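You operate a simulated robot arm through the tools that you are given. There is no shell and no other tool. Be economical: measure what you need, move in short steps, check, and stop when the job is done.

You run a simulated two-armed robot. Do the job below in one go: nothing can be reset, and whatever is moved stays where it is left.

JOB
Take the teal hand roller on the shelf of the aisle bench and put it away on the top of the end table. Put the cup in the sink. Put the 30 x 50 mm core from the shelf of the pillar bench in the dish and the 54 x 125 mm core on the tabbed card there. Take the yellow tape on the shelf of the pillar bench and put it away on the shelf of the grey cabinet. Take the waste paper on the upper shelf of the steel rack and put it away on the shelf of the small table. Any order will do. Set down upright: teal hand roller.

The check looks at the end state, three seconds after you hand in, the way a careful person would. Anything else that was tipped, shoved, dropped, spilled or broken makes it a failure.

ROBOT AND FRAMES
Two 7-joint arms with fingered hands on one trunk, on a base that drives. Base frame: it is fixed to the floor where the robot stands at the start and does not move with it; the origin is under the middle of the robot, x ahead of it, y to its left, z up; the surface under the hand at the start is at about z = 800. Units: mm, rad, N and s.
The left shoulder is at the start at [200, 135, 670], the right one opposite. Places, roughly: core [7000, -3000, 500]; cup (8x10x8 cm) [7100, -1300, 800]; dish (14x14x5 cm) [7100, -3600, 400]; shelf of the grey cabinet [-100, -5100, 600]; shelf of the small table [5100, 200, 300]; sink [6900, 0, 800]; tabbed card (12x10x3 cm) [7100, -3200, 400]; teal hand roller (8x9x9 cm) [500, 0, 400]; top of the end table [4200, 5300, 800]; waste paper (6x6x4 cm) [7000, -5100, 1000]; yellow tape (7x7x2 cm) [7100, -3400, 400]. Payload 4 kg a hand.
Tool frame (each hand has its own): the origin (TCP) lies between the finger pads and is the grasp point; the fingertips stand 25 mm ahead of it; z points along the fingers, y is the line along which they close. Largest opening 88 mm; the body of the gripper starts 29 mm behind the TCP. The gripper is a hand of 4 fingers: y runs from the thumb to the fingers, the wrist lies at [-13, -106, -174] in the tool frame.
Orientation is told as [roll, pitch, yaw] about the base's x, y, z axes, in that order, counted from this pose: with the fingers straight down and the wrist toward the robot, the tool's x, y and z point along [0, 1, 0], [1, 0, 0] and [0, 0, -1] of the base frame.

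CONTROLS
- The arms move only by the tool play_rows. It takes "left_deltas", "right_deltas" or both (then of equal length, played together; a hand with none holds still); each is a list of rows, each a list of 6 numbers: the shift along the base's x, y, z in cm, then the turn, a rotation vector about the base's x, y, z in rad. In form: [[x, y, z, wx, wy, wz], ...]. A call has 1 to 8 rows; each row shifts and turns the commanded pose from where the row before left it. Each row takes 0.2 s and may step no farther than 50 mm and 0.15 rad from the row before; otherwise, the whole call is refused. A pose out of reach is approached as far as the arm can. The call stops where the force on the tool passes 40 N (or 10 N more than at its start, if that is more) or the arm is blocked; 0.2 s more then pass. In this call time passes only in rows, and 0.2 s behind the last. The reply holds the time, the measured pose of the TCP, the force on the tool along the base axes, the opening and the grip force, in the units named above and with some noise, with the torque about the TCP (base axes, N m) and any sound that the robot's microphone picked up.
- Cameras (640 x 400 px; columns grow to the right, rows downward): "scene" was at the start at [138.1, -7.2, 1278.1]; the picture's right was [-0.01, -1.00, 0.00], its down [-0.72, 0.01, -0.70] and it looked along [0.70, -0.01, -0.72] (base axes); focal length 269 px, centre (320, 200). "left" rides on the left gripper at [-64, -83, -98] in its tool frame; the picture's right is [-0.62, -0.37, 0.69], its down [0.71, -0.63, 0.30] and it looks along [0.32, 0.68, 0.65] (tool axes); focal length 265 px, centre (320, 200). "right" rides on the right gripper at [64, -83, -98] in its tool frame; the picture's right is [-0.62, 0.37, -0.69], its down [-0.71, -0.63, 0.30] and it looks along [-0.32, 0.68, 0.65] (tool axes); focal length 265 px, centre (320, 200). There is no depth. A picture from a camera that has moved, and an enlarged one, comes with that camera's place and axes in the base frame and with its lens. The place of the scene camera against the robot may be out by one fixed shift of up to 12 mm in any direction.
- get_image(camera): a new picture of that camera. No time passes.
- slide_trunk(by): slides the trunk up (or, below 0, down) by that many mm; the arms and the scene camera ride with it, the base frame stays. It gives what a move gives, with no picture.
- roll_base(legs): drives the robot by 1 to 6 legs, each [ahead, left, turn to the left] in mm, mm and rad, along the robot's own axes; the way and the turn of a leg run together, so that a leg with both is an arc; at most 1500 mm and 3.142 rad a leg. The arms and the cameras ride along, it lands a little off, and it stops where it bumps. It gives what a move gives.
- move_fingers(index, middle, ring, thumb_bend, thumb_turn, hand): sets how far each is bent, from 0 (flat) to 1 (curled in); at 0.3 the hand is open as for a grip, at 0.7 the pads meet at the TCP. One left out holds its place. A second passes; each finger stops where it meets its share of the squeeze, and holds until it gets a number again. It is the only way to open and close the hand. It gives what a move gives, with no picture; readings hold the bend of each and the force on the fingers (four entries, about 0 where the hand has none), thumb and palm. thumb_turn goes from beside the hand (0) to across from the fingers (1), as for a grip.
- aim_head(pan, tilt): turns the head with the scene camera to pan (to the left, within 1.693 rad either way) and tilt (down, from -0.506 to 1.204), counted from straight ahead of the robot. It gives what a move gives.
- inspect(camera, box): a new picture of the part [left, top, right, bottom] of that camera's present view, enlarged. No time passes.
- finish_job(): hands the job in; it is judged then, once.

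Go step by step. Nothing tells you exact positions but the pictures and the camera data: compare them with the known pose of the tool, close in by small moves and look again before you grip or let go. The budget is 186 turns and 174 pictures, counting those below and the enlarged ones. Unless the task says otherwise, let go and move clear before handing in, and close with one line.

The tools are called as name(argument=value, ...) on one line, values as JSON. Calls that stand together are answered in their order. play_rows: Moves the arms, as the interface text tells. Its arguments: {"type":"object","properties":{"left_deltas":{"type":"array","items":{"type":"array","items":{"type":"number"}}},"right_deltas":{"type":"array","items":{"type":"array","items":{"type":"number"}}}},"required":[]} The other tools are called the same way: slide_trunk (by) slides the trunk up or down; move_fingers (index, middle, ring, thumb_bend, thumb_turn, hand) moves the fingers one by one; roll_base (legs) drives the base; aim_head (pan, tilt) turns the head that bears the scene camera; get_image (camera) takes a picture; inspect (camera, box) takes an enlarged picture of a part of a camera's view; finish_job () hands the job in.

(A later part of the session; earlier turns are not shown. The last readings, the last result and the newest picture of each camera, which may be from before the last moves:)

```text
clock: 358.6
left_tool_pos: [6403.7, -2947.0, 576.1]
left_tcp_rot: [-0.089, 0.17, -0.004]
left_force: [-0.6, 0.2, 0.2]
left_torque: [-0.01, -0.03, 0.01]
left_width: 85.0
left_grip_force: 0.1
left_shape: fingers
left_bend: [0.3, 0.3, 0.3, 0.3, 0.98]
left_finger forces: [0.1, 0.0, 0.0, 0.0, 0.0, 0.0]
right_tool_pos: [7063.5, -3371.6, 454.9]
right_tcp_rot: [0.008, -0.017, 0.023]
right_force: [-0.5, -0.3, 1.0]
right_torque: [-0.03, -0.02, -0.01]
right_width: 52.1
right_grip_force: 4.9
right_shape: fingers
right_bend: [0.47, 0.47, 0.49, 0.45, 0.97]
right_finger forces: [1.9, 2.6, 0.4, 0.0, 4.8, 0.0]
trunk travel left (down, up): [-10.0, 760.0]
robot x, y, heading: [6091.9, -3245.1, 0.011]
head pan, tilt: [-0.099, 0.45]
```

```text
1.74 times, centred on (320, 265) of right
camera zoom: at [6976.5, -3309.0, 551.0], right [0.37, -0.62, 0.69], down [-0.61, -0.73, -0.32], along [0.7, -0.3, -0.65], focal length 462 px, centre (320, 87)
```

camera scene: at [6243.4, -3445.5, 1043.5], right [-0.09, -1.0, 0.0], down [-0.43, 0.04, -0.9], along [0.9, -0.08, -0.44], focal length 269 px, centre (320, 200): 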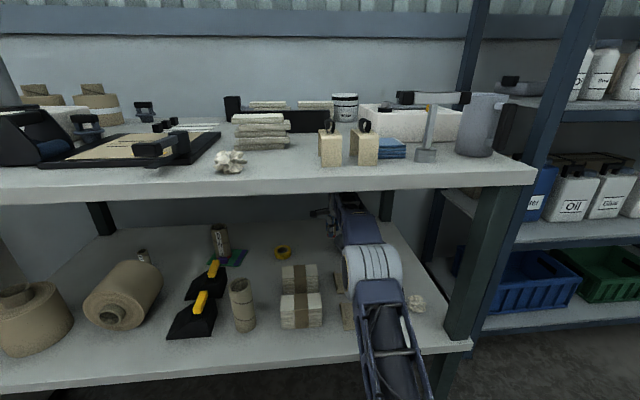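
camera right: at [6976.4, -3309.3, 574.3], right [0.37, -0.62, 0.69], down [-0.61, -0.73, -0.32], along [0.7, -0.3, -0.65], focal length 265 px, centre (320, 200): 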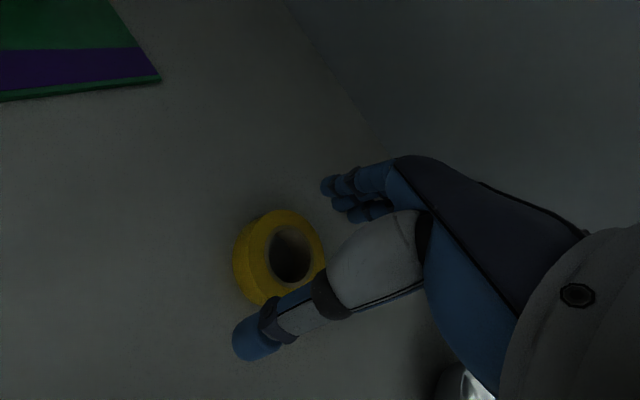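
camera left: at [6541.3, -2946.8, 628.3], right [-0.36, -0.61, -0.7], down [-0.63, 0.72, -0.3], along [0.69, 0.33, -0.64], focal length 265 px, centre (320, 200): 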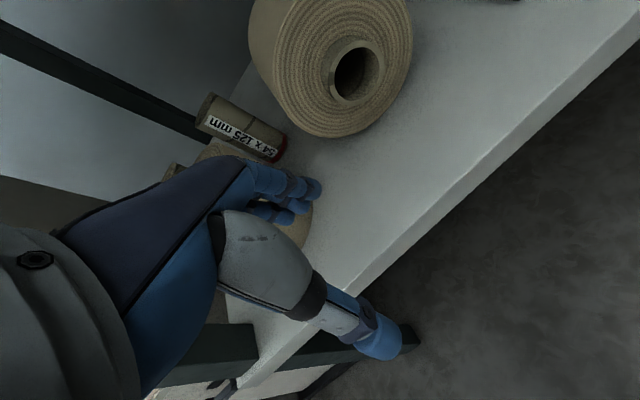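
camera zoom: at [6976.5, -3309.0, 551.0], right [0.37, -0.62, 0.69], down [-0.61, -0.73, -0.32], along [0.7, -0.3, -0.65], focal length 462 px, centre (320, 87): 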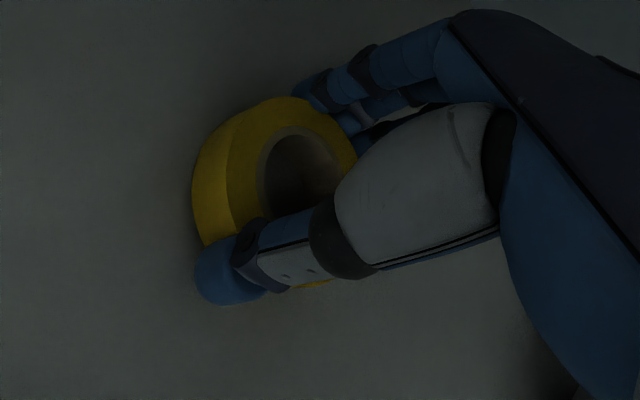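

move_fingers(hand="right", index=0.65, middle=0.65, ring=0.65, thumb_bend=0.65)

play_rows(right_deltas=[[0, 0, 1, 0, 0, 0], [0, 0, 3, 0, 0, 0], [0, 0, 4, 0, 0, 0], [0, 0, 2, 0, 0, 0]])

inspect(camera="right", box=[200, 150, 440, 380])

```text
clock: 359.6
left_tool_pos: [6403.8, -2947.3, 576.4]
left_tcp_rot: [-0.087, 0.168, -0.003]
left_force: [0.6, 0.2, -0.2]
left_torque: [0.01, -0.03, 0.01]
left_width: 84.7
left_grip_force: 0.1
left_shape: fingers
left_bend: [0.3, 0.3, 0.3, 0.3, 0.98]
left_finger forces: [0.0, 0.0, 0.0, 0.1, 0.0, 0.0]
right_tool_pos: [7064.0, -3370.9, 453.9]
right_tcp_rot: [0.01, -0.016, 0.024]
right_force: [1.7, -0.4, 1.2]
right_torque: [0.01, -0.07, 0.01]
right_width: 50.6
right_grip_force: 16.4
right_shape: fingers
right_bend: [0.55, 0.56, 0.59, 0.42, 0.97]
right_finger forces: [5.7, 7.2, 3.7, 0.1, 16.4, 0.0]
trunk travel left (down, up): [-10.0, 760.0]
robot x, y, heading: [6092.6, -3238.5, 0.012]
head pan, tilt: [-0.099, 0.45]
```

```text
clock: 360.6
left_tool_pos: [6404.5, -2948.7, 575.5]
left_tcp_rot: [-0.088, 0.17, -0.004]
left_force: [0.7, 0.7, -0.2]
left_torque: [-0.02, 0.01, 0.0]
left_width: 84.7
left_grip_force: 0.0
left_shape: fingers
left_bend: [0.3, 0.3, 0.3, 0.3, 0.98]
left_finger forces: [0.0, 0.0, 0.1, 0.0, 0.0, 0.0]
right_tool_pos: [7062.9, -3370.5, 551.6]
right_tcp_rot: [0.009, -0.016, 0.022]
right_force: [-0.4, -0.6, -0.6]
right_torque: [0.02, 0.01, -0.02]
right_width: 50.0
right_grip_force: 15.8
right_shape: fingers
right_bend: [0.55, 0.56, 0.59, 0.42, 0.97]
right_finger forces: [5.5, 7.1, 3.7, 0.1, 16.3, 0.0]
trunk travel left (down, up): [-10.0, 760.0]
robot x, y, heading: [6092.8, -3239.6, 0.01]
head pan, tilt: [-0.099, 0.45]
```

```text
1.74 times, centred on (320, 265) of right
camera zoom: at [6975.7, -3307.4, 649.4], right [0.37, -0.62, 0.69], down [-0.61, -0.73, -0.32], along [0.7, -0.3, -0.65], focal length 462 px, centre (320, 87)
```

zoom: 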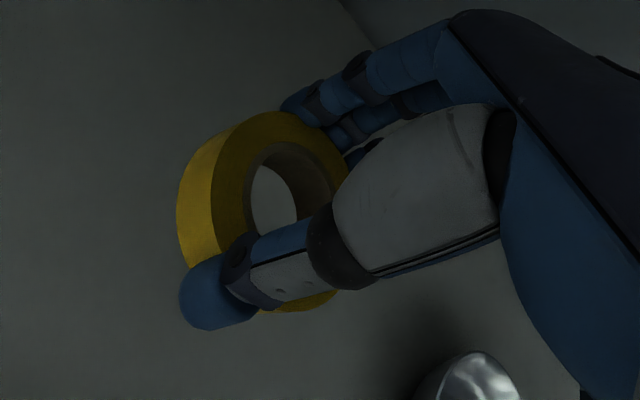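

The tape is held. I'll shift right a little for clearance to the tall core and back straight out.

play_rows(right_deltas=[[0, 0, 1.5, 0, 0, 0]])

roll_base(legs=[[0, -38, -0.009], [-300, 0, 0], [-60, 0, 0]])

get_image(camera="scene")

```text
clock: 361.0
left_tool_pos: [6403.2, -2947.6, 576.5]
left_tcp_rot: [-0.089, 0.169, -0.004]
left_force: [0.5, 0.2, 1.0]
left_torque: [0.03, -0.01, -0.03]
left_width: 84.4
left_grip_force: 0.1
left_shape: fingers
left_bend: [0.3, 0.3, 0.3, 0.3, 0.98]
left_finger forces: [0.0, 0.0, 0.1, 0.0, 0.1, 0.1]
right_tool_pos: [7061.7, -3370.2, 565.7]
right_tcp_rot: [0.01, -0.013, 0.022]
right_force: [0.5, 0.1, -0.2]
right_torque: [0.0, 0.0, 0.02]
right_width: 50.2
right_grip_force: 16.1
right_shape: fingers
right_bend: [0.55, 0.56, 0.59, 0.42, 0.97]
right_finger forces: [5.5, 7.1, 3.8, 0.0, 16.3, 0.1]
trunk travel left (down, up): [-10.0, 760.0]
robot x, y, heading: [6093.7, -3243.3, 0.013]
head pan, tilt: [-0.099, 0.45]
```

```text
clock: 364.1
left_tool_pos: [6052.7, -2987.5, 576.5]
left_tcp_rot: [-0.088, 0.168, -0.018]
left_force: [0.5, 0.3, -0.7]
left_torque: [0.01, -0.01, 0.03]
left_width: 84.5
left_grip_force: 0.0
left_shape: fingers
left_bend: [0.3, 0.3, 0.3, 0.3, 0.98]
left_finger forces: [0.0, 0.0, 0.0, 0.0, 0.0, 0.0]
right_tool_pos: [6703.9, -3418.2, 566.8]
right_tcp_rot: [0.009, -0.015, 0.009]
right_force: [0.6, 0.5, -0.2]
right_torque: [-0.02, -0.02, -0.02]
right_width: 50.2
right_grip_force: 16.1
right_shape: fingers
right_bend: [0.55, 0.56, 0.59, 0.42, 0.97]
right_finger forces: [5.5, 7.0, 3.6, 0.0, 16.3, 0.0]
trunk travel left (down, up): [-10.0, 760.0]
robot x, y, heading: [5739.3, -3276.2, -0.006]
head pan, tilt: [-0.099, 0.45]
```

```text
39 pictures are left
camera scene: at [5886.6, -3293.6, 1043.5], right [-0.1, -0.99, 0.0], down [-0.43, 0.05, -0.9], along [0.9, -0.09, -0.44], focal length 269 px, centre (320, 200)
```

scene: 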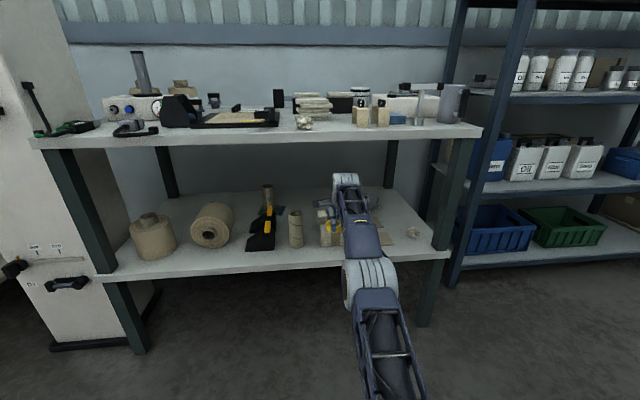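

play_rows(right_deltas=[[-5, 0, 0, 0, 0, 0], [-5, 0, 0, 0, 0, 0], [-5, 0, 0, 0, 0, 0], [-5, 0, 0, 0, 0, 0], [-4.8, -1, 1, 0, 0, 0], [-4.8, -1, 1, 0, 0, 0], [-4.8, -1, 1, 0, 0, 0], [-4.8, -1, 1, 0, 0, 0]])

play_rows(right_deltas=[[-4.8, -1, 1, 0, 0, 0], [-4.8, -1, 1, 0, 0, 0], [-4.8, -1, 1, 0, 0, 0]], left_deltas=[[4, 0, 0, 0, 0, 0], [4, 0, 0, 0, 0, 0], [4, 0, 0, 0, 0, 0]])

slide_trunk(by=480)

roll_base(legs=[[120, 0, 0.006], [0, -800, 0], [0, -700, 0]])

aim_head(pan=0, tilt=0.45)

get_image(camera="scene")

```text
clock: 365.9
left_tool_pos: [6053.0, -2987.9, 577.1]
left_tcp_rot: [-0.088, 0.167, -0.018]
left_force: [1.0, -0.1, 0.2]
left_torque: [-0.01, 0.01, -0.02]
left_width: 84.5
left_grip_force: 0.0
left_shape: fingers
left_bend: [0.3, 0.3, 0.3, 0.3, 0.98]
left_finger forces: [0.0, 0.0, 0.0, 0.0, 0.0, 0.1]
right_tool_pos: [6311.1, -3459.0, 607.2]
right_tcp_rot: [0.008, -0.016, 0.01]
right_force: [-0.2, 0.3, -0.4]
right_torque: [0.0, 0.02, -0.03]
right_width: 50.0
right_grip_force: 15.6
right_shape: fingers
right_bend: [0.55, 0.56, 0.6, 0.42, 0.97]
right_finger forces: [5.4, 6.7, 3.8, 0.0, 15.5, 0.0]
trunk travel left (down, up): [-10.0, 760.0]
robot x, y, heading: [5737.5, -3280.6, -0.01]
head pan, tilt: [-0.099, 0.45]
```

```text
clock: 366.7
left_tool_pos: [6172.2, -2988.5, 576.7]
left_tcp_rot: [-0.087, 0.168, -0.017]
left_force: [-0.2, 1.1, 0.1]
left_torque: [-0.02, -0.01, 0.01]
left_width: 84.5
left_grip_force: 0.0
left_shape: fingers
left_bend: [0.3, 0.3, 0.3, 0.3, 0.98]
left_finger forces: [0.0, 0.0, 0.1, 0.0, 0.0, 0.0]
right_tool_pos: [6167.7, -3488.9, 636.1]
right_tcp_rot: [0.009, -0.015, 0.011]
right_force: [0.2, -0.8, -1.2]
right_torque: [0.0, 0.0, -0.01]
right_width: 49.6
right_grip_force: 15.4
right_shape: fingers
right_bend: [0.55, 0.57, 0.6, 0.42, 0.97]
right_finger forces: [5.5, 6.7, 3.8, 0.0, 15.6, 0.1]
trunk travel left (down, up): [-10.0, 760.0]
robot x, y, heading: [5737.5, -3276.6, -0.008]
head pan, tilt: [-0.099, 0.45]
```

```text
refused: 480 is not a number from -400 to 400
```

```text
clock: 375.3
left_tool_pos: [6293.1, -4505.3, 577.2]
left_tcp_rot: [-0.089, 0.169, -0.025]
left_force: [0.1, -0.1, -0.5]
left_torque: [0.01, 0.02, -0.02]
left_width: 84.4
left_grip_force: 0.1
left_shape: fingers
left_bend: [0.3, 0.3, 0.3, 0.3, 0.98]
left_finger forces: [0.1, 0.0, 0.1, 0.0, 0.0, 0.1]
right_tool_pos: [6285.4, -5007.0, 637.4]
right_tcp_rot: [0.008, -0.015, 0.003]
right_force: [0.6, 0.2, -0.6]
right_torque: [0.0, -0.03, -0.02]
right_width: 49.7
right_grip_force: 15.4
right_shape: fingers
right_bend: [0.55, 0.57, 0.6, 0.42, 0.97]
right_finger forces: [5.5, 6.6, 3.8, 0.0, 15.6, 0.0]
trunk travel left (down, up): [-10.0, 760.0]
robot x, y, heading: [5858.0, -4792.5, -0.007]
head pan, tilt: [-0.099, 0.45]
```

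```text
clock: 376.0
left_tool_pos: [6293.8, -4504.3, 577.2]
left_tcp_rot: [-0.087, 0.167, -0.021]
left_force: [-0.2, -0.3, -0.6]
left_torque: [-0.02, -0.02, -0.01]
left_width: 84.6
left_grip_force: 0.0
left_shape: fingers
left_bend: [0.3, 0.3, 0.3, 0.3, 0.98]
left_finger forces: [0.0, 0.0, 0.0, 0.0, 0.0, 0.1]
right_tool_pos: [6286.3, -5007.1, 636.1]
right_tcp_rot: [0.008, -0.014, 0.003]
right_force: [0.3, 0.5, -1.1]
right_torque: [0.0, 0.04, 0.01]
right_width: 49.8
right_grip_force: 15.6
right_shape: fingers
right_bend: [0.55, 0.57, 0.6, 0.42, 0.97]
right_finger forces: [5.5, 6.7, 3.7, 0.0, 15.5, 0.1]
trunk travel left (down, up): [-10.0, 760.0]
robot x, y, heading: [5857.2, -4794.8, -0.01]
head pan, tilt: [0.0, 0.45]
```

```text
38 pictures are left
camera scene: at [6005.4, -4799.9, 1043.5], right [-0.01, -1.0, 0.0], down [-0.44, 0.0, -0.9], along [0.9, -0.01, -0.44], focal length 269 px, centre (320, 200)
```

scene: 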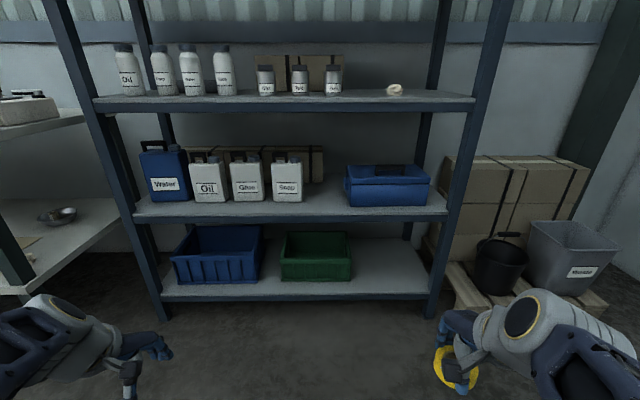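

The waste paper is on the upper shelf at about (7000, -5064, 965). I'll raise the trunk, shift right, and look at the clearances.

slide_trunk(by=390)

roll_base(legs=[[0, -330, 0.008]])

aim_head(pan=0, tilt=0.35)

get_image(camera="scene")

```text
clock: 379.7
left_tool_pos: [6292.3, -4503.5, 966.5]
left_tcp_rot: [-0.087, 0.167, -0.022]
left_force: [-0.6, -0.6, 0.5]
left_torque: [-0.03, 0.01, -0.01]
left_width: 84.7
left_grip_force: 0.1
left_shape: fingers
left_bend: [0.3, 0.3, 0.3, 0.3, 0.98]
left_finger forces: [0.0, 0.1, 0.0, 0.1, 0.1, 0.1]
right_tool_pos: [6286.2, -5007.6, 1025.1]
right_tcp_rot: [0.01, -0.017, 0.004]
right_force: [-0.7, -0.2, 0.6]
right_torque: [0.01, 0.03, -0.01]
right_width: 49.5
right_grip_force: 15.2
right_shape: fingers
right_bend: [0.55, 0.57, 0.6, 0.42, 0.97]
right_finger forces: [5.5, 6.7, 3.8, 0.0, 15.5, 0.0]
trunk travel left (down, up): [-400.0, 370.0]
robot x, y, heading: [5855.7, -4792.8, -0.016]
head pan, tilt: [0.0, 0.45]
```

```text
clock: 381.9
left_tool_pos: [6286.3, -4825.4, 966.4]
left_tcp_rot: [-0.089, 0.167, 0.003]
left_force: [-0.2, -0.3, -0.6]
left_torque: [-0.02, -0.02, 0.0]
left_width: 84.6
left_grip_force: 0.1
left_shape: fingers
left_bend: [0.3, 0.3, 0.3, 0.3, 0.98]
left_finger forces: [0.1, 0.1, 0.0, 0.0, 0.0, 0.1]
right_tool_pos: [6290.8, -5328.0, 1026.3]
right_tcp_rot: [0.008, -0.017, 0.028]
right_force: [0.5, 0.6, -0.6]
right_torque: [-0.01, -0.03, -0.02]
right_width: 49.9
right_grip_force: 15.5
right_shape: fingers
right_bend: [0.55, 0.57, 0.6, 0.42, 0.97]
right_finger forces: [5.5, 6.6, 3.9, 0.0, 15.5, 0.0]
trunk travel left (down, up): [-400.0, 370.0]
robot x, y, heading: [5857.1, -5115.9, 0.009]
head pan, tilt: [0.0, 0.45]
```

```text
clock: 382.6
left_tool_pos: [6286.7, -4825.7, 967.1]
left_tcp_rot: [-0.089, 0.169, 0.002]
left_force: [1.0, -0.6, 0.2]
left_torque: [0.02, -0.02, 0.01]
left_width: 84.7
left_grip_force: 0.1
left_shape: fingers
left_bend: [0.3, 0.3, 0.3, 0.3, 0.98]
left_finger forces: [0.1, 0.1, 0.0, 0.1, 0.0, 0.0]
right_tool_pos: [6290.9, -5326.5, 1026.4]
right_tcp_rot: [0.01, -0.015, 0.027]
right_force: [-0.3, -0.2, -0.8]
right_torque: [-0.01, 0.0, -0.01]
right_width: 49.8
right_grip_force: 16.1
right_shape: fingers
right_bend: [0.55, 0.57, 0.6, 0.42, 0.97]
right_finger forces: [5.5, 6.8, 3.7, 0.0, 15.5, 0.1]
trunk travel left (down, up): [-400.0, 370.0]
robot x, y, heading: [5858.8, -5120.2, 0.017]
head pan, tilt: [0.0, 0.351]
```

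```text
37 pictures are left
camera scene: at [6007.2, -5126.6, 1442.6], right [0.01, -1.0, 0.0], down [-0.34, 0.0, -0.94], along [0.94, 0.01, -0.34], focal length 269 px, centre (320, 200)
```

scene: 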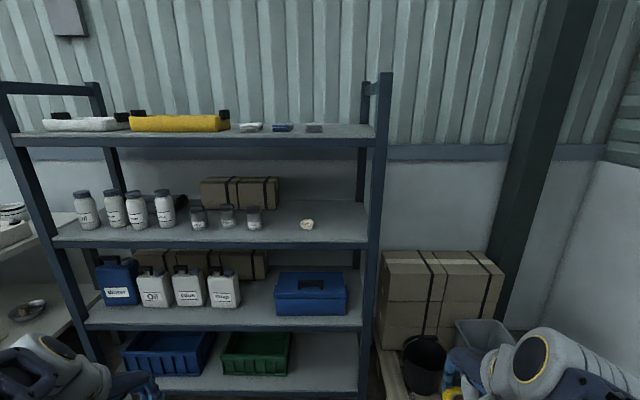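

Paper is at (7015, -5065, 968) on a shelf at z≈950, with the shelf above at about 1290. I'll ready the left arm and drive in.

play_rows(left_deltas=[[3.7, -2.4, 0.6, 0.018, -0.033, 0], [3.7, -2.4, 0.6, 0.018, -0.033, 0], [3.7, -2.4, 0.6, 0.018, -0.033, 0], [3.7, -2.4, 0.6, 0.018, -0.033, 0], [3.7, -2.4, 0.6, 0.018, -0.033, 0], [3.7, -2.4, 0.6, 0, 0, 0], [3.7, -2.4, 0.6, 0, 0, 0], [3.7, -2.4, 0.6, 0, 0, 0]])

play_rows(left_deltas=[[3.7, -2.4, 0.4, 0, 0, 0], [3.7, -2.4, 0, 0, 0, 0]])

roll_base(legs=[[250, 0, -0.01]])

get_image(camera="scene")

get_image(camera="left")

```text
clock: 384.4
left_tool_pos: [6584.5, -5014.7, 1018.3]
left_tcp_rot: [0.002, 0.002, 0.01]
left_force: [-1.0, -0.2, -0.2]
left_torque: [0.0, 0.0, 0.0]
left_width: 84.3
left_grip_force: 0.2
left_shape: fingers
left_bend: [0.3, 0.3, 0.3, 0.3, 0.98]
left_finger forces: [0.1, 0.0, 0.0, 0.1, 0.0, 0.1]
right_tool_pos: [6291.2, -5327.0, 1026.0]
right_tcp_rot: [0.009, -0.015, 0.028]
right_force: [-0.3, -0.2, -1.1]
right_torque: [0.03, -0.03, 0.02]
right_width: 49.8
right_grip_force: 16.1
right_shape: fingers
right_bend: [0.55, 0.57, 0.6, 0.42, 0.97]
right_finger forces: [5.5, 6.7, 3.8, 0.1, 15.4, 0.1]
trunk travel left (down, up): [-400.0, 370.0]
robot x, y, heading: [5856.8, -5123.9, 0.012]
head pan, tilt: [0.0, 0.351]
```

```text
clock: 385.0
left_tool_pos: [6657.8, -5062.7, 1019.8]
left_tcp_rot: [0.002, 0.001, 0.01]
left_force: [-0.3, -0.4, -0.4]
left_torque: [0.01, -0.01, -0.01]
left_width: 84.5
left_grip_force: 0.0
left_shape: fingers
left_bend: [0.3, 0.3, 0.3, 0.3, 0.98]
left_finger forces: [0.0, 0.1, 0.0, 0.1, 0.1, 0.0]
right_tool_pos: [6290.2, -5326.6, 1025.9]
right_tcp_rot: [0.008, -0.015, 0.029]
right_force: [0.0, -0.3, -0.1]
right_torque: [0.01, -0.03, 0.02]
right_width: 49.8
right_grip_force: 16.0
right_shape: fingers
right_bend: [0.55, 0.57, 0.6, 0.42, 0.97]
right_finger forces: [5.6, 6.7, 3.8, 0.0, 15.4, 0.1]
trunk travel left (down, up): [-400.0, 370.0]
robot x, y, heading: [5857.6, -5121.1, 0.009]
head pan, tilt: [0.0, 0.351]
```

```text
clock: 386.8
left_tool_pos: [6907.3, -5064.8, 1018.5]
left_tcp_rot: [0.001, 0.006, 0.002]
left_force: [-0.6, 0.5, 0.5]
left_torque: [-0.01, 0.0, -0.05]
left_width: 84.8
left_grip_force: 0.1
left_shape: fingers
left_bend: [0.3, 0.3, 0.3, 0.3, 0.98]
left_finger forces: [0.0, 0.0, 0.1, 0.0, 0.1, 0.0]
right_tool_pos: [6540.4, -5326.9, 1027.1]
right_tcp_rot: [0.011, -0.016, 0.021]
right_force: [-0.1, -0.5, -0.4]
right_torque: [-0.01, -0.02, 0.03]
right_width: 49.8
right_grip_force: 16.0
right_shape: fingers
right_bend: [0.55, 0.57, 0.6, 0.42, 0.97]
right_finger forces: [5.5, 6.6, 3.9, 0.1, 15.4, 0.0]
trunk travel left (down, up): [-400.0, 370.0]
robot x, y, heading: [6103.8, -5118.5, 0.006]
head pan, tilt: [0.0, 0.351]
```

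```text
36 pictures are left
camera scene: at [6257.1, -5125.1, 1442.7], right [0.01, -1.0, 0.0], down [-0.34, 0.0, -0.94], along [0.94, 0.01, -0.34], focal length 269 px, centre (320, 200)
```

scene: 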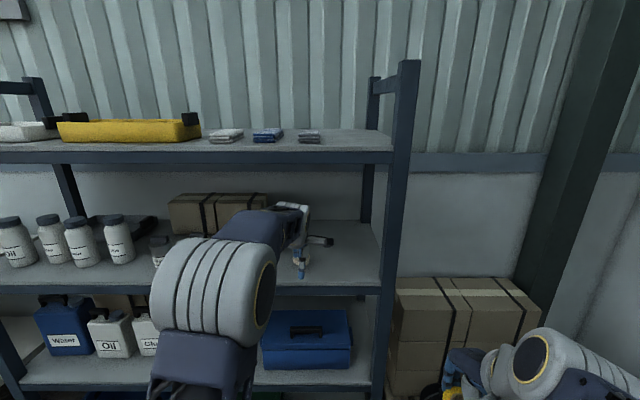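

```text
35 pictures are left
camera left: at [6824.2, -5130.1, 1117.7], right [-0.37, -0.62, -0.69], down [-0.63, 0.71, -0.3], along [0.68, 0.33, -0.66], focal length 265 px, centre (320, 200)
```

left: 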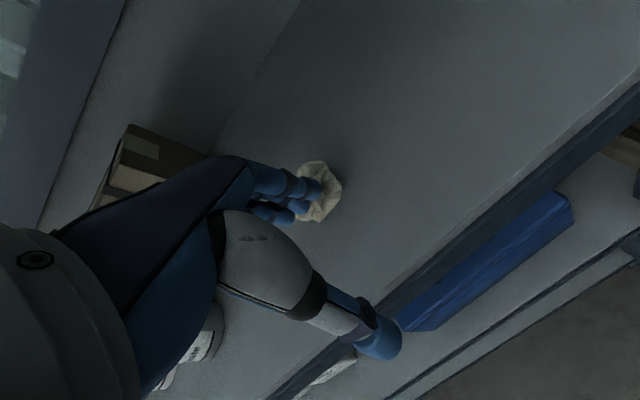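

roll_base(legs=[[86, 2, -0.003]])

get_image(camera="left")

```text
clock: 387.9
left_tool_pos: [6995.5, -5064.9, 1019.6]
left_tcp_rot: [0.001, 0.004, -0.001]
left_force: [0.2, 0.4, 0.0]
left_torque: [0.0, 0.03, 0.01]
left_width: 84.9
left_grip_force: 0.1
left_shape: fingers
left_bend: [0.3, 0.3, 0.3, 0.3, 0.98]
left_finger forces: [0.1, 0.1, 0.0, 0.1, 0.0, 0.1]
right_tool_pos: [6625.5, -5325.8, 1026.2]
right_tcp_rot: [0.008, -0.016, 0.019]
right_force: [0.4, -0.5, 0.2]
right_torque: [0.01, -0.03, 0.0]
right_width: 49.6
right_grip_force: 16.4
right_shape: fingers
right_bend: [0.55, 0.57, 0.6, 0.42, 0.97]
right_finger forces: [5.6, 6.7, 3.8, 0.1, 15.5, 0.0]
trunk travel left (down, up): [-400.0, 370.0]
robot x, y, heading: [6196.4, -5119.9, 0.004]
head pan, tilt: [0.0, 0.351]
```

```text
34 pictures are left
camera left: at [6911.0, -5129.2, 1117.5], right [-0.37, -0.62, -0.69], down [-0.63, 0.71, -0.3], along [0.68, 0.33, -0.66], focal length 265 px, centre (320, 200)
```

left: 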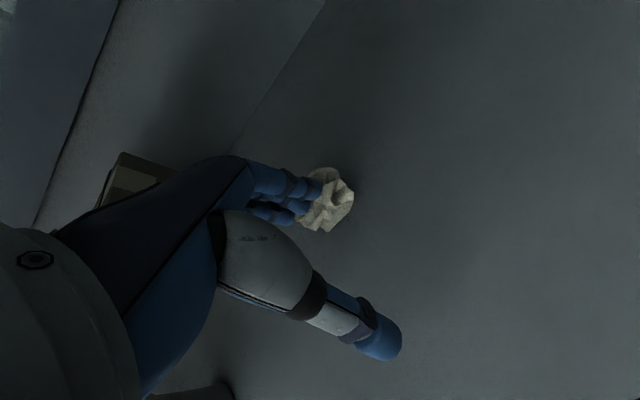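

The fingertips seem to have brushed the paper and pushed it along a little. I'll raise slightly and locate it again.

play_rows(left_deltas=[[-2, 0, 1.5, 0, 0, 0], [-2, 0, 0, 0, 0, 0]])

inspect(camera="left", box=[200, 100, 440, 300])

inspect(camera="scene", box=[220, 150, 380, 300])

```text
clock: 388.5
left_tool_pos: [6953.5, -5065.1, 1034.3]
left_tcp_rot: [0.002, 0.002, 0.0]
left_force: [-0.2, -0.4, -0.6]
left_torque: [0.01, -0.02, -0.03]
left_width: 84.6
left_grip_force: 0.1
left_shape: fingers
left_bend: [0.3, 0.3, 0.3, 0.3, 0.98]
left_finger forces: [0.0, 0.0, 0.0, 0.0, 0.0, 0.0]
right_tool_pos: [6625.9, -5326.5, 1026.1]
right_tcp_rot: [0.01, -0.015, 0.019]
right_force: [0.0, -0.7, -1.2]
right_torque: [-0.01, 0.01, -0.01]
right_width: 49.7
right_grip_force: 15.4
right_shape: fingers
right_bend: [0.55, 0.57, 0.6, 0.42, 0.97]
right_finger forces: [5.5, 6.7, 3.8, 0.0, 15.5, 0.0]
trunk travel left (down, up): [-400.0, 370.0]
robot x, y, heading: [6193.1, -5119.0, 0.005]
head pan, tilt: [0.0, 0.351]
```

```text
2.00 times, centred on (320, 200) of left
camera zoom: at [6870.7, -5129.2, 1132.4], right [-0.37, -0.62, -0.69], down [-0.63, 0.71, -0.3], along [0.68, 0.33, -0.66], focal length 531 px, centre (320, 200)
```

zoom: 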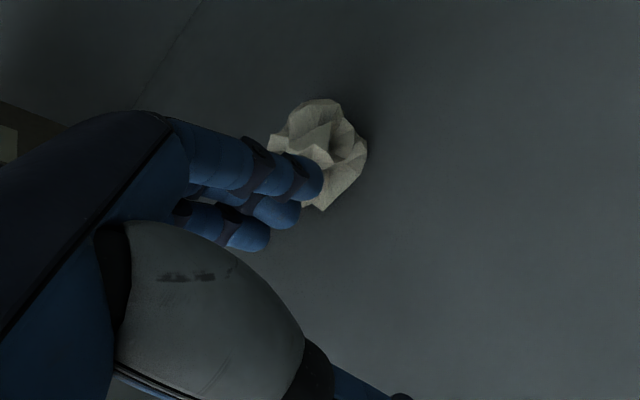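

```text
2.67 times, centred on (300, 225) of scene
camera zoom: at [6344.1, -5123.0, 1442.6], right [0.0, -1.0, 0.0], down [-0.34, 0.0, -0.94], along [0.94, 0.0, -0.34], focal length 716 px, centre (373, 133)
```

zoom: 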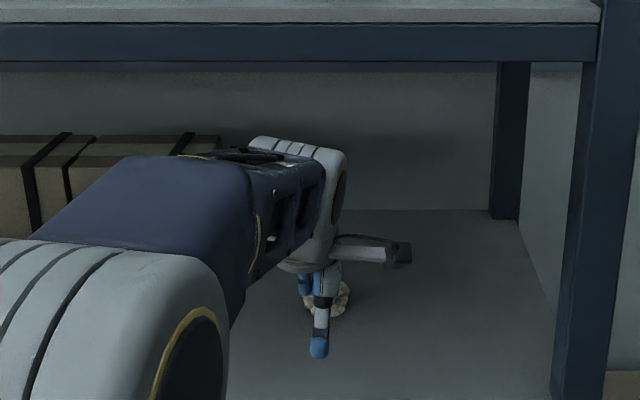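

The paper is at about (7033, -5073, 990). I'll go over it at z 1046 and descend.

play_rows(left_deltas=[[2, 0, 1.2, 0, 0, 0], [3, -0.4, 0, 0, 0, 0], [3, -0.4, 0, 0, 0, 0]])

inspect(camera="left", box=[200, 100, 440, 300])

```text
clock: 389.3
left_tool_pos: [7033.7, -5073.5, 1046.5]
left_tcp_rot: [0.002, 0.003, 0.0]
left_force: [-0.4, 0.8, -0.8]
left_torque: [-0.02, 0.03, 0.02]
left_width: 84.5
left_grip_force: 0.0
left_shape: fingers
left_bend: [0.3, 0.3, 0.3, 0.3, 0.98]
left_finger forces: [0.1, 0.1, 0.0, 0.0, 0.0, 0.0]
right_tool_pos: [6624.1, -5326.0, 1026.7]
right_tcp_rot: [0.008, -0.015, 0.02]
right_force: [0.9, 0.5, -0.6]
right_torque: [-0.02, 0.0, 0.0]
right_width: 49.6
right_grip_force: 15.5
right_shape: fingers
right_bend: [0.55, 0.57, 0.6, 0.42, 0.97]
right_finger forces: [5.5, 6.8, 3.7, 0.1, 15.6, 0.0]
trunk travel left (down, up): [-400.0, 370.0]
robot x, y, heading: [6189.4, -5119.1, 0.005]
head pan, tilt: [0.0, 0.351]
```

```text
2.00 times, centred on (320, 200) of left
camera zoom: at [6950.4, -5138.8, 1144.2], right [-0.37, -0.62, -0.69], down [-0.63, 0.71, -0.3], along [0.68, 0.33, -0.65], focal length 531 px, centre (320, 200)
```

zoom: 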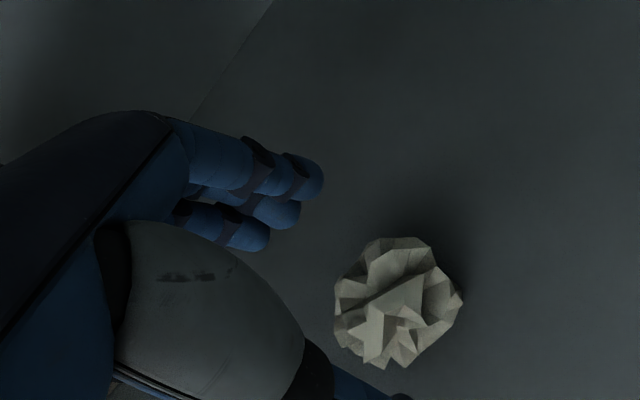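

play_rows(left_deltas=[[2.7, 1.5, -0.5, 0, 0, 0], [0, 0, -2, 0, 0, 0]])

get_image(camera="left")

```text
clock: 389.9
left_tool_pos: [7062.6, -5057.3, 1020.1]
left_tcp_rot: [0.001, 0.003, 0.0]
left_force: [0.7, -0.1, 0.2]
left_torque: [0.0, 0.02, 0.03]
left_width: 84.6
left_grip_force: 0.0
left_shape: fingers
left_bend: [0.3, 0.3, 0.3, 0.3, 0.98]
left_finger forces: [0.0, 0.0, 0.0, 0.0, 0.0, 0.1]
right_tool_pos: [6625.9, -5326.2, 1026.0]
right_tcp_rot: [0.007, -0.014, 0.019]
right_force: [0.2, 0.2, -1.1]
right_torque: [0.01, -0.03, 0.02]
right_width: 50.0
right_grip_force: 15.4
right_shape: fingers
right_bend: [0.55, 0.57, 0.6, 0.42, 0.97]
right_finger forces: [5.4, 6.7, 3.8, 0.0, 15.5, 0.0]
trunk travel left (down, up): [-400.0, 370.0]
robot x, y, heading: [6194.6, -5114.0, 0.005]
head pan, tilt: [0.0, 0.351]
```

```text
30 pictures are left
camera left: at [6978.6, -5122.6, 1119.4], right [-0.37, -0.62, -0.69], down [-0.63, 0.71, -0.3], along [0.68, 0.33, -0.66], focal length 265 px, centre (320, 200)
```

left: 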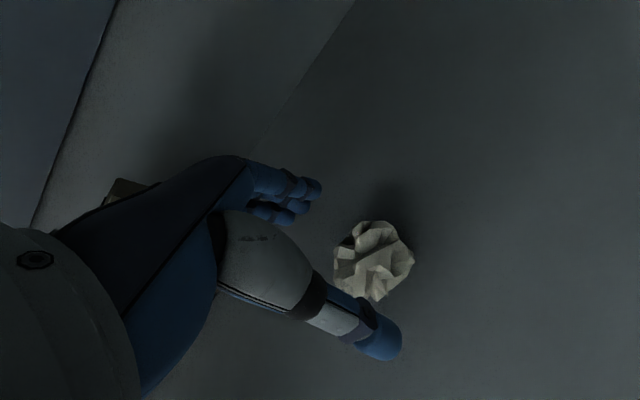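

play_rows(left_deltas=[[0, 0, -2.2, 0, 0, 0], [0, 0, -2.0, 0, 0, 0]])

move_fingers(hand="left", index=0.6, middle=0.6, ring=0.6, thumb_bend=0.6)

play_rows(left_deltas=[[0, 0, 1, 0, 0, 0], [0, 0, 3, 0, 0, 0]])

get_image(camera="left")

```text
clock: 390.5
left_tool_pos: [7062.1, -5057.9, 984.6]
left_tcp_rot: [0.0, -0.006, 0.002]
left_force: [-3.4, 0.9, 15.7]
left_torque: [0.1, -0.68, 0.02]
left_width: 84.9
left_grip_force: 7.3
left_shape: fingers
left_bend: [0.3, 0.3, 0.3, 0.3, 0.98]
left_finger forces: [0.1, 14.6, 0.0, 0.1, 0.1, 0.0]
right_tool_pos: [6624.6, -5326.0, 1026.0]
right_tcp_rot: [0.008, -0.017, 0.022]
right_force: [0.2, -0.2, -1.2]
right_torque: [-0.02, -0.02, 0.0]
right_width: 49.9
right_grip_force: 15.5
right_shape: fingers
right_bend: [0.55, 0.57, 0.6, 0.42, 0.97]
right_finger forces: [5.5, 6.7, 3.7, 0.0, 15.5, 0.0]
trunk travel left (down, up): [-400.0, 370.0]
robot x, y, heading: [6196.4, -5117.6, 0.002]
head pan, tilt: [0.0, 0.351]
```

```text
clock: 391.5
left_tool_pos: [7062.7, -5057.7, 986.7]
left_tcp_rot: [0.0, -0.01, 0.002]
left_force: [4.4, 0.9, 37.0]
left_torque: [-0.11, -0.51, -0.04]
left_width: 46.4
left_grip_force: 19.7
left_shape: fingers
left_bend: [0.48, 0.36, 0.6, 0.51, 0.98]
left_finger forces: [14.8, 8.6, 0.0, 0.0, 14.7, 0.0]
right_tool_pos: [6625.7, -5325.6, 1026.8]
right_tcp_rot: [0.008, -0.017, 0.017]
right_force: [0.5, 0.9, -0.5]
right_torque: [0.0, 0.01, -0.03]
right_width: 49.6
right_grip_force: 15.2
right_shape: fingers
right_bend: [0.55, 0.57, 0.6, 0.42, 0.97]
right_finger forces: [5.5, 6.8, 3.8, 0.0, 15.5, 0.1]
trunk travel left (down, up): [-400.0, 370.0]
robot x, y, heading: [6191.3, -5122.3, 0.007]
head pan, tilt: [0.0, 0.351]
```

```text
clock: 392.1
left_tool_pos: [7061.1, -5060.6, 1016.1]
left_tcp_rot: [0.003, 0.011, 0.001]
left_force: [0.4, 0.0, -0.2]
left_torque: [-0.01, -0.02, -0.01]
left_width: 39.1
left_grip_force: 6.7
left_shape: fingers
left_bend: [0.5, 0.43, 0.6, 0.54, 0.97]
left_finger forces: [7.2, 0.1, 0.0, 0.0, 6.4, 0.0]
right_tool_pos: [6625.5, -5327.2, 1026.7]
right_tcp_rot: [0.009, -0.017, 0.017]
right_force: [-0.1, -1.4, -0.4]
right_torque: [-0.02, 0.01, 0.01]
right_width: 49.5
right_grip_force: 15.5
right_shape: fingers
right_bend: [0.55, 0.57, 0.6, 0.42, 0.97]
right_finger forces: [5.5, 6.6, 3.8, 0.2, 15.4, 0.1]
trunk travel left (down, up): [-400.0, 370.0]
robot x, y, heading: [6191.3, -5115.7, 0.005]
head pan, tilt: [0.0, 0.351]
```

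```text
29 pictures are left
camera left: at [6978.4, -5124.6, 1115.6], right [-0.38, -0.62, -0.69], down [-0.63, 0.72, -0.3], along [0.68, 0.33, -0.66], focal length 265 px, centre (320, 200)
```

left: 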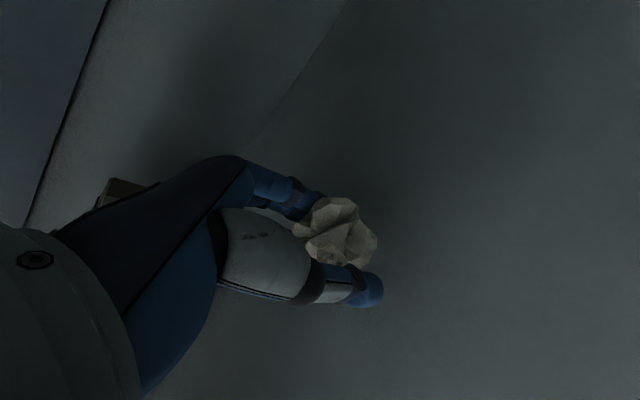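

move_fingers(hand="left", index=0.7, middle=0.7, ring=0.7, thumb_bend=0.7)

get_image(camera="left")

```text
clock: 393.1
left_tool_pos: [7062.9, -5059.4, 1020.7]
left_tcp_rot: [0.003, 0.003, 0.0]
left_force: [-0.4, -0.2, 0.1]
left_torque: [-0.01, 0.01, 0.0]
left_width: 37.3
left_grip_force: 18.0
left_shape: fingers
left_bend: [0.51, 0.6, 0.67, 0.57, 0.95]
left_finger forces: [9.6, 6.7, 1.8, 0.1, 18.8, 0.0]
right_tool_pos: [6626.4, -5325.7, 1026.8]
right_tcp_rot: [0.008, -0.015, 0.019]
right_force: [-1.0, 0.5, 0.4]
right_torque: [-0.01, 0.02, 0.0]
right_width: 49.6
right_grip_force: 15.6
right_shape: fingers
right_bend: [0.55, 0.57, 0.6, 0.42, 0.97]
right_finger forces: [5.5, 6.7, 3.8, 0.1, 15.5, 0.0]
trunk travel left (down, up): [-400.0, 370.0]
robot x, y, heading: [6193.0, -5116.8, 0.003]
head pan, tilt: [0.0, 0.351]
```

```text
28 pictures are left
camera left: at [6978.5, -5124.4, 1118.2], right [-0.37, -0.62, -0.69], down [-0.63, 0.71, -0.3], along [0.68, 0.33, -0.66], focal length 265 px, centre (320, 200)
```

left: 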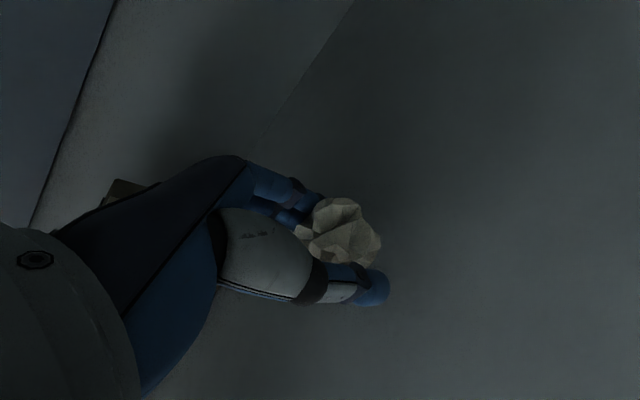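

The paper is held. I'll back out of the rack, retract the left arm, and drive north to find the small table.

roll_base(legs=[[-330, 0, 0]])

play_rows(left_deltas=[[-4.4, 2.2, 0, 0, 0, 0], [-4.4, 2.2, 0, 0, 0, 0], [-4.4, 2.2, 0, 0, 0, 0], [-4.4, 2.2, 0, 0, 0, 0], [-4.4, 2.2, 0, 0, 0, 0], [-4.4, 2.2, 0, 0, 0, 0], [-4.4, 2.2, 0, 0, 0, 0], [-4.4, 2.2, 0, 0, 0, 0]])

play_rows(left_deltas=[[-4.4, 2.2, 0, 0, 0, 0], [-4.4, 2, 0, 0, 0, 0]])

roll_base(legs=[[-10, 1400, 0], [0, 1400, 0], [0, 900, 0]])

aim_head(pan=1.69, tilt=0.35)

get_image(camera="scene")

```text
clock: 395.2
left_tool_pos: [6737.1, -5058.3, 1020.2]
left_tcp_rot: [0.003, 0.004, 0.004]
left_force: [-0.7, 0.3, 0.3]
left_torque: [0.01, 0.01, 0.02]
left_width: 37.2
left_grip_force: 18.7
left_shape: fingers
left_bend: [0.52, 0.6, 0.67, 0.57, 0.95]
left_finger forces: [9.5, 6.7, 1.8, 0.0, 18.8, 0.1]
right_tool_pos: [6300.2, -5326.7, 1026.1]
right_tcp_rot: [0.008, -0.015, 0.023]
right_force: [-0.6, -0.1, 0.1]
right_torque: [0.01, 0.01, -0.01]
right_width: 49.9
right_grip_force: 15.8
right_shape: fingers
right_bend: [0.55, 0.57, 0.6, 0.42, 0.97]
right_finger forces: [5.6, 6.7, 3.8, 0.1, 15.5, 0.1]
trunk travel left (down, up): [-400.0, 370.0]
robot x, y, heading: [5867.8, -5119.0, 0.011]
head pan, tilt: [0.0, 0.351]
```

```text
clock: 397.1
left_tool_pos: [6382.1, -4883.6, 1018.9]
left_tcp_rot: [0.002, 0.003, 0.002]
left_force: [0.4, 0.0, -0.9]
left_torque: [0.02, 0.0, 0.03]
left_width: 36.7
left_grip_force: 18.8
left_shape: fingers
left_bend: [0.52, 0.6, 0.67, 0.57, 0.95]
left_finger forces: [9.4, 6.8, 1.9, 0.0, 18.3, 0.1]
right_tool_pos: [6300.7, -5326.9, 1025.4]
right_tcp_rot: [0.008, -0.015, 0.023]
right_force: [-0.5, -0.6, -0.3]
right_torque: [-0.02, -0.01, 0.04]
right_width: 49.7
right_grip_force: 15.7
right_shape: fingers
right_bend: [0.55, 0.57, 0.6, 0.42, 0.97]
right_finger forces: [5.5, 6.7, 3.7, 0.0, 15.4, 0.0]
trunk travel left (down, up): [-400.0, 370.0]
robot x, y, heading: [5868.2, -5120.3, 0.005]
head pan, tilt: [0.0, 0.351]
```

```text
clock: 397.6
left_tool_pos: [6294.4, -4842.6, 1018.1]
left_tcp_rot: [0.002, 0.003, 0.0]
left_force: [0.1, -0.5, -0.7]
left_torque: [0.02, 0.01, 0.02]
left_width: 36.6
left_grip_force: 18.3
left_shape: fingers
left_bend: [0.52, 0.6, 0.67, 0.57, 0.95]
left_finger forces: [9.3, 7.0, 2.0, 0.0, 18.1, 0.0]
right_tool_pos: [6301.4, -5327.2, 1026.6]
right_tcp_rot: [0.009, -0.015, 0.023]
right_force: [0.6, -0.3, -1.0]
right_torque: [-0.04, 0.0, 0.01]
right_width: 49.6
right_grip_force: 15.6
right_shape: fingers
right_bend: [0.55, 0.57, 0.6, 0.42, 0.97]
right_finger forces: [5.5, 6.6, 3.8, 0.0, 15.5, 0.0]
trunk travel left (down, up): [-400.0, 370.0]
robot x, y, heading: [5869.1, -5119.3, 0.01]
head pan, tilt: [0.0, 0.351]
```

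```text
clock: 415.6
left_tool_pos: [6244.9, -1130.4, 1017.6]
left_tcp_rot: [0.002, 0.006, 0.011]
left_force: [-0.2, -0.3, 0.2]
left_torque: [0.03, 0.0, 0.02]
left_width: 36.8
left_grip_force: 18.7
left_shape: fingers
left_bend: [0.52, 0.6, 0.67, 0.57, 0.95]
left_finger forces: [9.3, 7.0, 2.1, 0.1, 18.1, 0.0]
right_tool_pos: [6254.1, -1614.6, 1026.4]
right_tcp_rot: [0.006, -0.017, 0.029]
right_force: [0.2, 0.6, -0.4]
right_torque: [0.0, -0.01, 0.0]
right_width: 49.8
right_grip_force: 16.3
right_shape: fingers
right_bend: [0.55, 0.57, 0.6, 0.42, 0.97]
right_finger forces: [5.5, 6.7, 3.9, 0.0, 15.5, 0.1]
trunk travel left (down, up): [-400.0, 370.0]
robot x, y, heading: [5822.2, -1409.8, 0.017]
head pan, tilt: [0.0, 0.351]
```

```text
clock: 417.3
left_tool_pos: [6245.8, -1131.6, 1018.0]
left_tcp_rot: [0.002, 0.004, 0.01]
left_force: [-0.3, -0.1, 0.5]
left_torque: [0.03, -0.02, 0.01]
left_width: 36.9
left_grip_force: 18.3
left_shape: fingers
left_bend: [0.52, 0.6, 0.67, 0.57, 0.95]
left_finger forces: [9.3, 7.1, 2.0, 0.0, 18.0, 0.1]
right_tool_pos: [6252.9, -1614.3, 1027.0]
right_tcp_rot: [0.009, -0.015, 0.03]
right_force: [-0.6, -0.2, -0.6]
right_torque: [0.01, -0.01, 0.02]
right_width: 49.9
right_grip_force: 15.9
right_shape: fingers
right_bend: [0.55, 0.57, 0.6, 0.42, 0.97]
right_finger forces: [5.5, 6.7, 3.7, 0.0, 15.5, 0.0]
trunk travel left (down, up): [-400.0, 370.0]
robot x, y, heading: [5817.5, -1409.9, 0.017]
head pan, tilt: [1.689, 0.351]
```

```text
27 pictures are left
camera scene: at [5864.2, -1323.8, 1442.7], right [0.99, 0.13, 0.0], down [0.05, -0.34, -0.94], along [-0.12, 0.93, -0.34], focal length 269 px, centre (320, 200)
```

scene: 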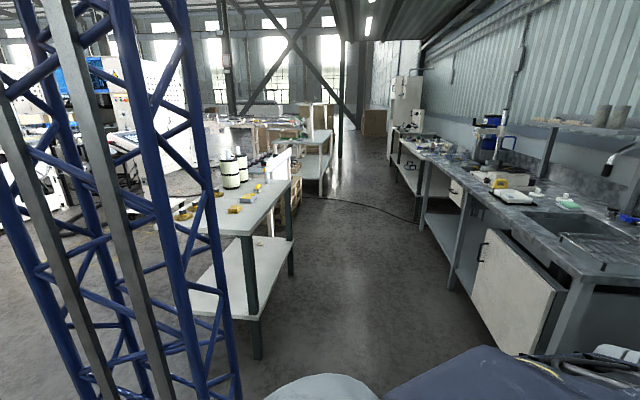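

The small table is at x≈4880–5325, y≈-200..630, with an empty shelf near z 300. I'll turn to face west, drive alongside, and lower the trunk.

roll_base(legs=[[0, 0, 1.562], [0, 0, 1.562]])

roll_base(legs=[[-200, 0, 0], [0, -850, 0], [0, -800, 0]])

slide_trunk(by=-390)

aim_head(pan=0.15, tilt=0.6)

get_image(camera="scene")

```text
clock: 425.4
left_tool_pos: [5393.8, -1690.7, 1019.8]
left_tcp_rot: [0.002, 0.003, -3.133]
left_force: [0.0, 0.0, -0.7]
left_torque: [0.0, 0.0, 0.01]
left_width: 35.1
left_grip_force: 16.9
left_shape: fingers
left_bend: [0.53, 0.61, 0.67, 0.57, 0.95]
left_finger forces: [8.3, 7.3, 1.8, 0.1, 15.4, 0.0]
right_tool_pos: [5386.1, -1205.1, 1027.5]
right_tcp_rot: [0.008, -0.015, -3.115]
right_force: [-0.2, -0.5, -0.7]
right_torque: [-0.01, 0.02, 0.0]
right_width: 49.1
right_grip_force: 14.8
right_shape: fingers
right_bend: [0.56, 0.57, 0.6, 0.42, 0.97]
right_finger forces: [5.3, 6.4, 3.6, 0.1, 14.4, 0.1]
trunk travel left (down, up): [-400.0, 370.0]
robot x, y, heading: [5813.4, -1412.2, -3.127]
head pan, tilt: [1.689, 0.351]
```

```text
clock: 434.9
left_tool_pos: [5593.7, -55.9, 1018.1]
left_tcp_rot: [0.003, 0.003, 3.135]
left_force: [-0.5, 0.3, -1.1]
left_torque: [-0.02, 0.01, 0.01]
left_width: 35.1
left_grip_force: 16.5
left_shape: fingers
left_bend: [0.53, 0.61, 0.67, 0.57, 0.95]
left_finger forces: [8.2, 7.2, 1.9, 0.1, 15.5, 0.0]
right_tool_pos: [5592.6, 427.9, 1027.1]
right_tcp_rot: [0.008, -0.015, -3.127]
right_force: [-0.3, 0.0, -0.7]
right_torque: [-0.01, -0.01, 0.03]
right_width: 48.9
right_grip_force: 14.9
right_shape: fingers
right_bend: [0.56, 0.57, 0.6, 0.42, 0.97]
right_finger forces: [5.4, 6.3, 3.6, 0.0, 14.4, 0.1]
trunk travel left (down, up): [-400.0, 370.0]
robot x, y, heading: [6022.6, 218.7, 3.141]
head pan, tilt: [1.689, 0.351]
```

```text
clock: 438.6
left_tool_pos: [5593.9, -55.5, 627.6]
left_tcp_rot: [0.002, 0.003, 3.137]
left_force: [-0.5, -0.3, -0.4]
left_torque: [-0.01, -0.01, -0.02]
left_width: 35.4
left_grip_force: 16.4
left_shape: fingers
left_bend: [0.53, 0.61, 0.67, 0.57, 0.95]
left_finger forces: [8.3, 7.2, 1.9, 0.0, 15.5, 0.1]
right_tool_pos: [5593.1, 428.3, 636.6]
right_tcp_rot: [0.008, -0.017, -3.129]
right_force: [-0.3, -1.1, -0.9]
right_torque: [0.02, -0.01, -0.02]
right_width: 49.0
right_grip_force: 14.5
right_shape: fingers
right_bend: [0.56, 0.57, 0.6, 0.42, 0.97]
right_finger forces: [5.2, 6.4, 3.7, 0.0, 14.4, 0.0]
trunk travel left (down, up): [-10.0, 760.0]
robot x, y, heading: [6023.3, 217.9, 3.141]
head pan, tilt: [1.689, 0.351]
```

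```text
clock: 440.2
left_tool_pos: [5594.9, -56.5, 628.6]
left_tcp_rot: [0.001, 0.004, 3.137]
left_force: [0.5, 0.2, -0.3]
left_torque: [-0.01, -0.02, 0.03]
left_width: 35.3
left_grip_force: 16.9
left_shape: fingers
left_bend: [0.53, 0.61, 0.67, 0.57, 0.95]
left_finger forces: [8.4, 7.3, 1.9, 0.0, 15.4, 0.1]
right_tool_pos: [5593.7, 428.3, 636.2]
right_tcp_rot: [0.008, -0.016, -3.128]
right_force: [-0.8, 0.0, -0.5]
right_torque: [0.01, -0.01, 0.0]
right_width: 49.2
right_grip_force: 15.0
right_shape: fingers
right_bend: [0.56, 0.57, 0.6, 0.42, 0.97]
right_finger forces: [5.3, 6.2, 3.7, 0.0, 14.4, 0.1]
trunk travel left (down, up): [-10.0, 760.0]
robot x, y, heading: [6026.1, 221.4, 3.14]
head pan, tilt: [0.15, 0.6]
```

```text
26 pictures are left
camera scene: at [5873.9, 198.2, 1029.9], right [-0.15, 0.99, 0.0], down [0.56, 0.08, -0.83], along [-0.82, -0.12, -0.56], focal length 269 px, centre (320, 200)
```

scene: 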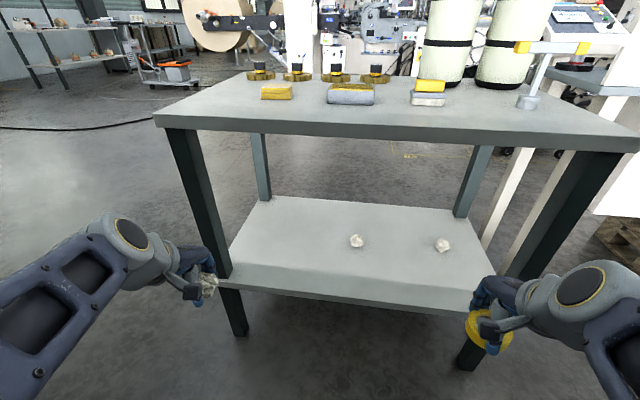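

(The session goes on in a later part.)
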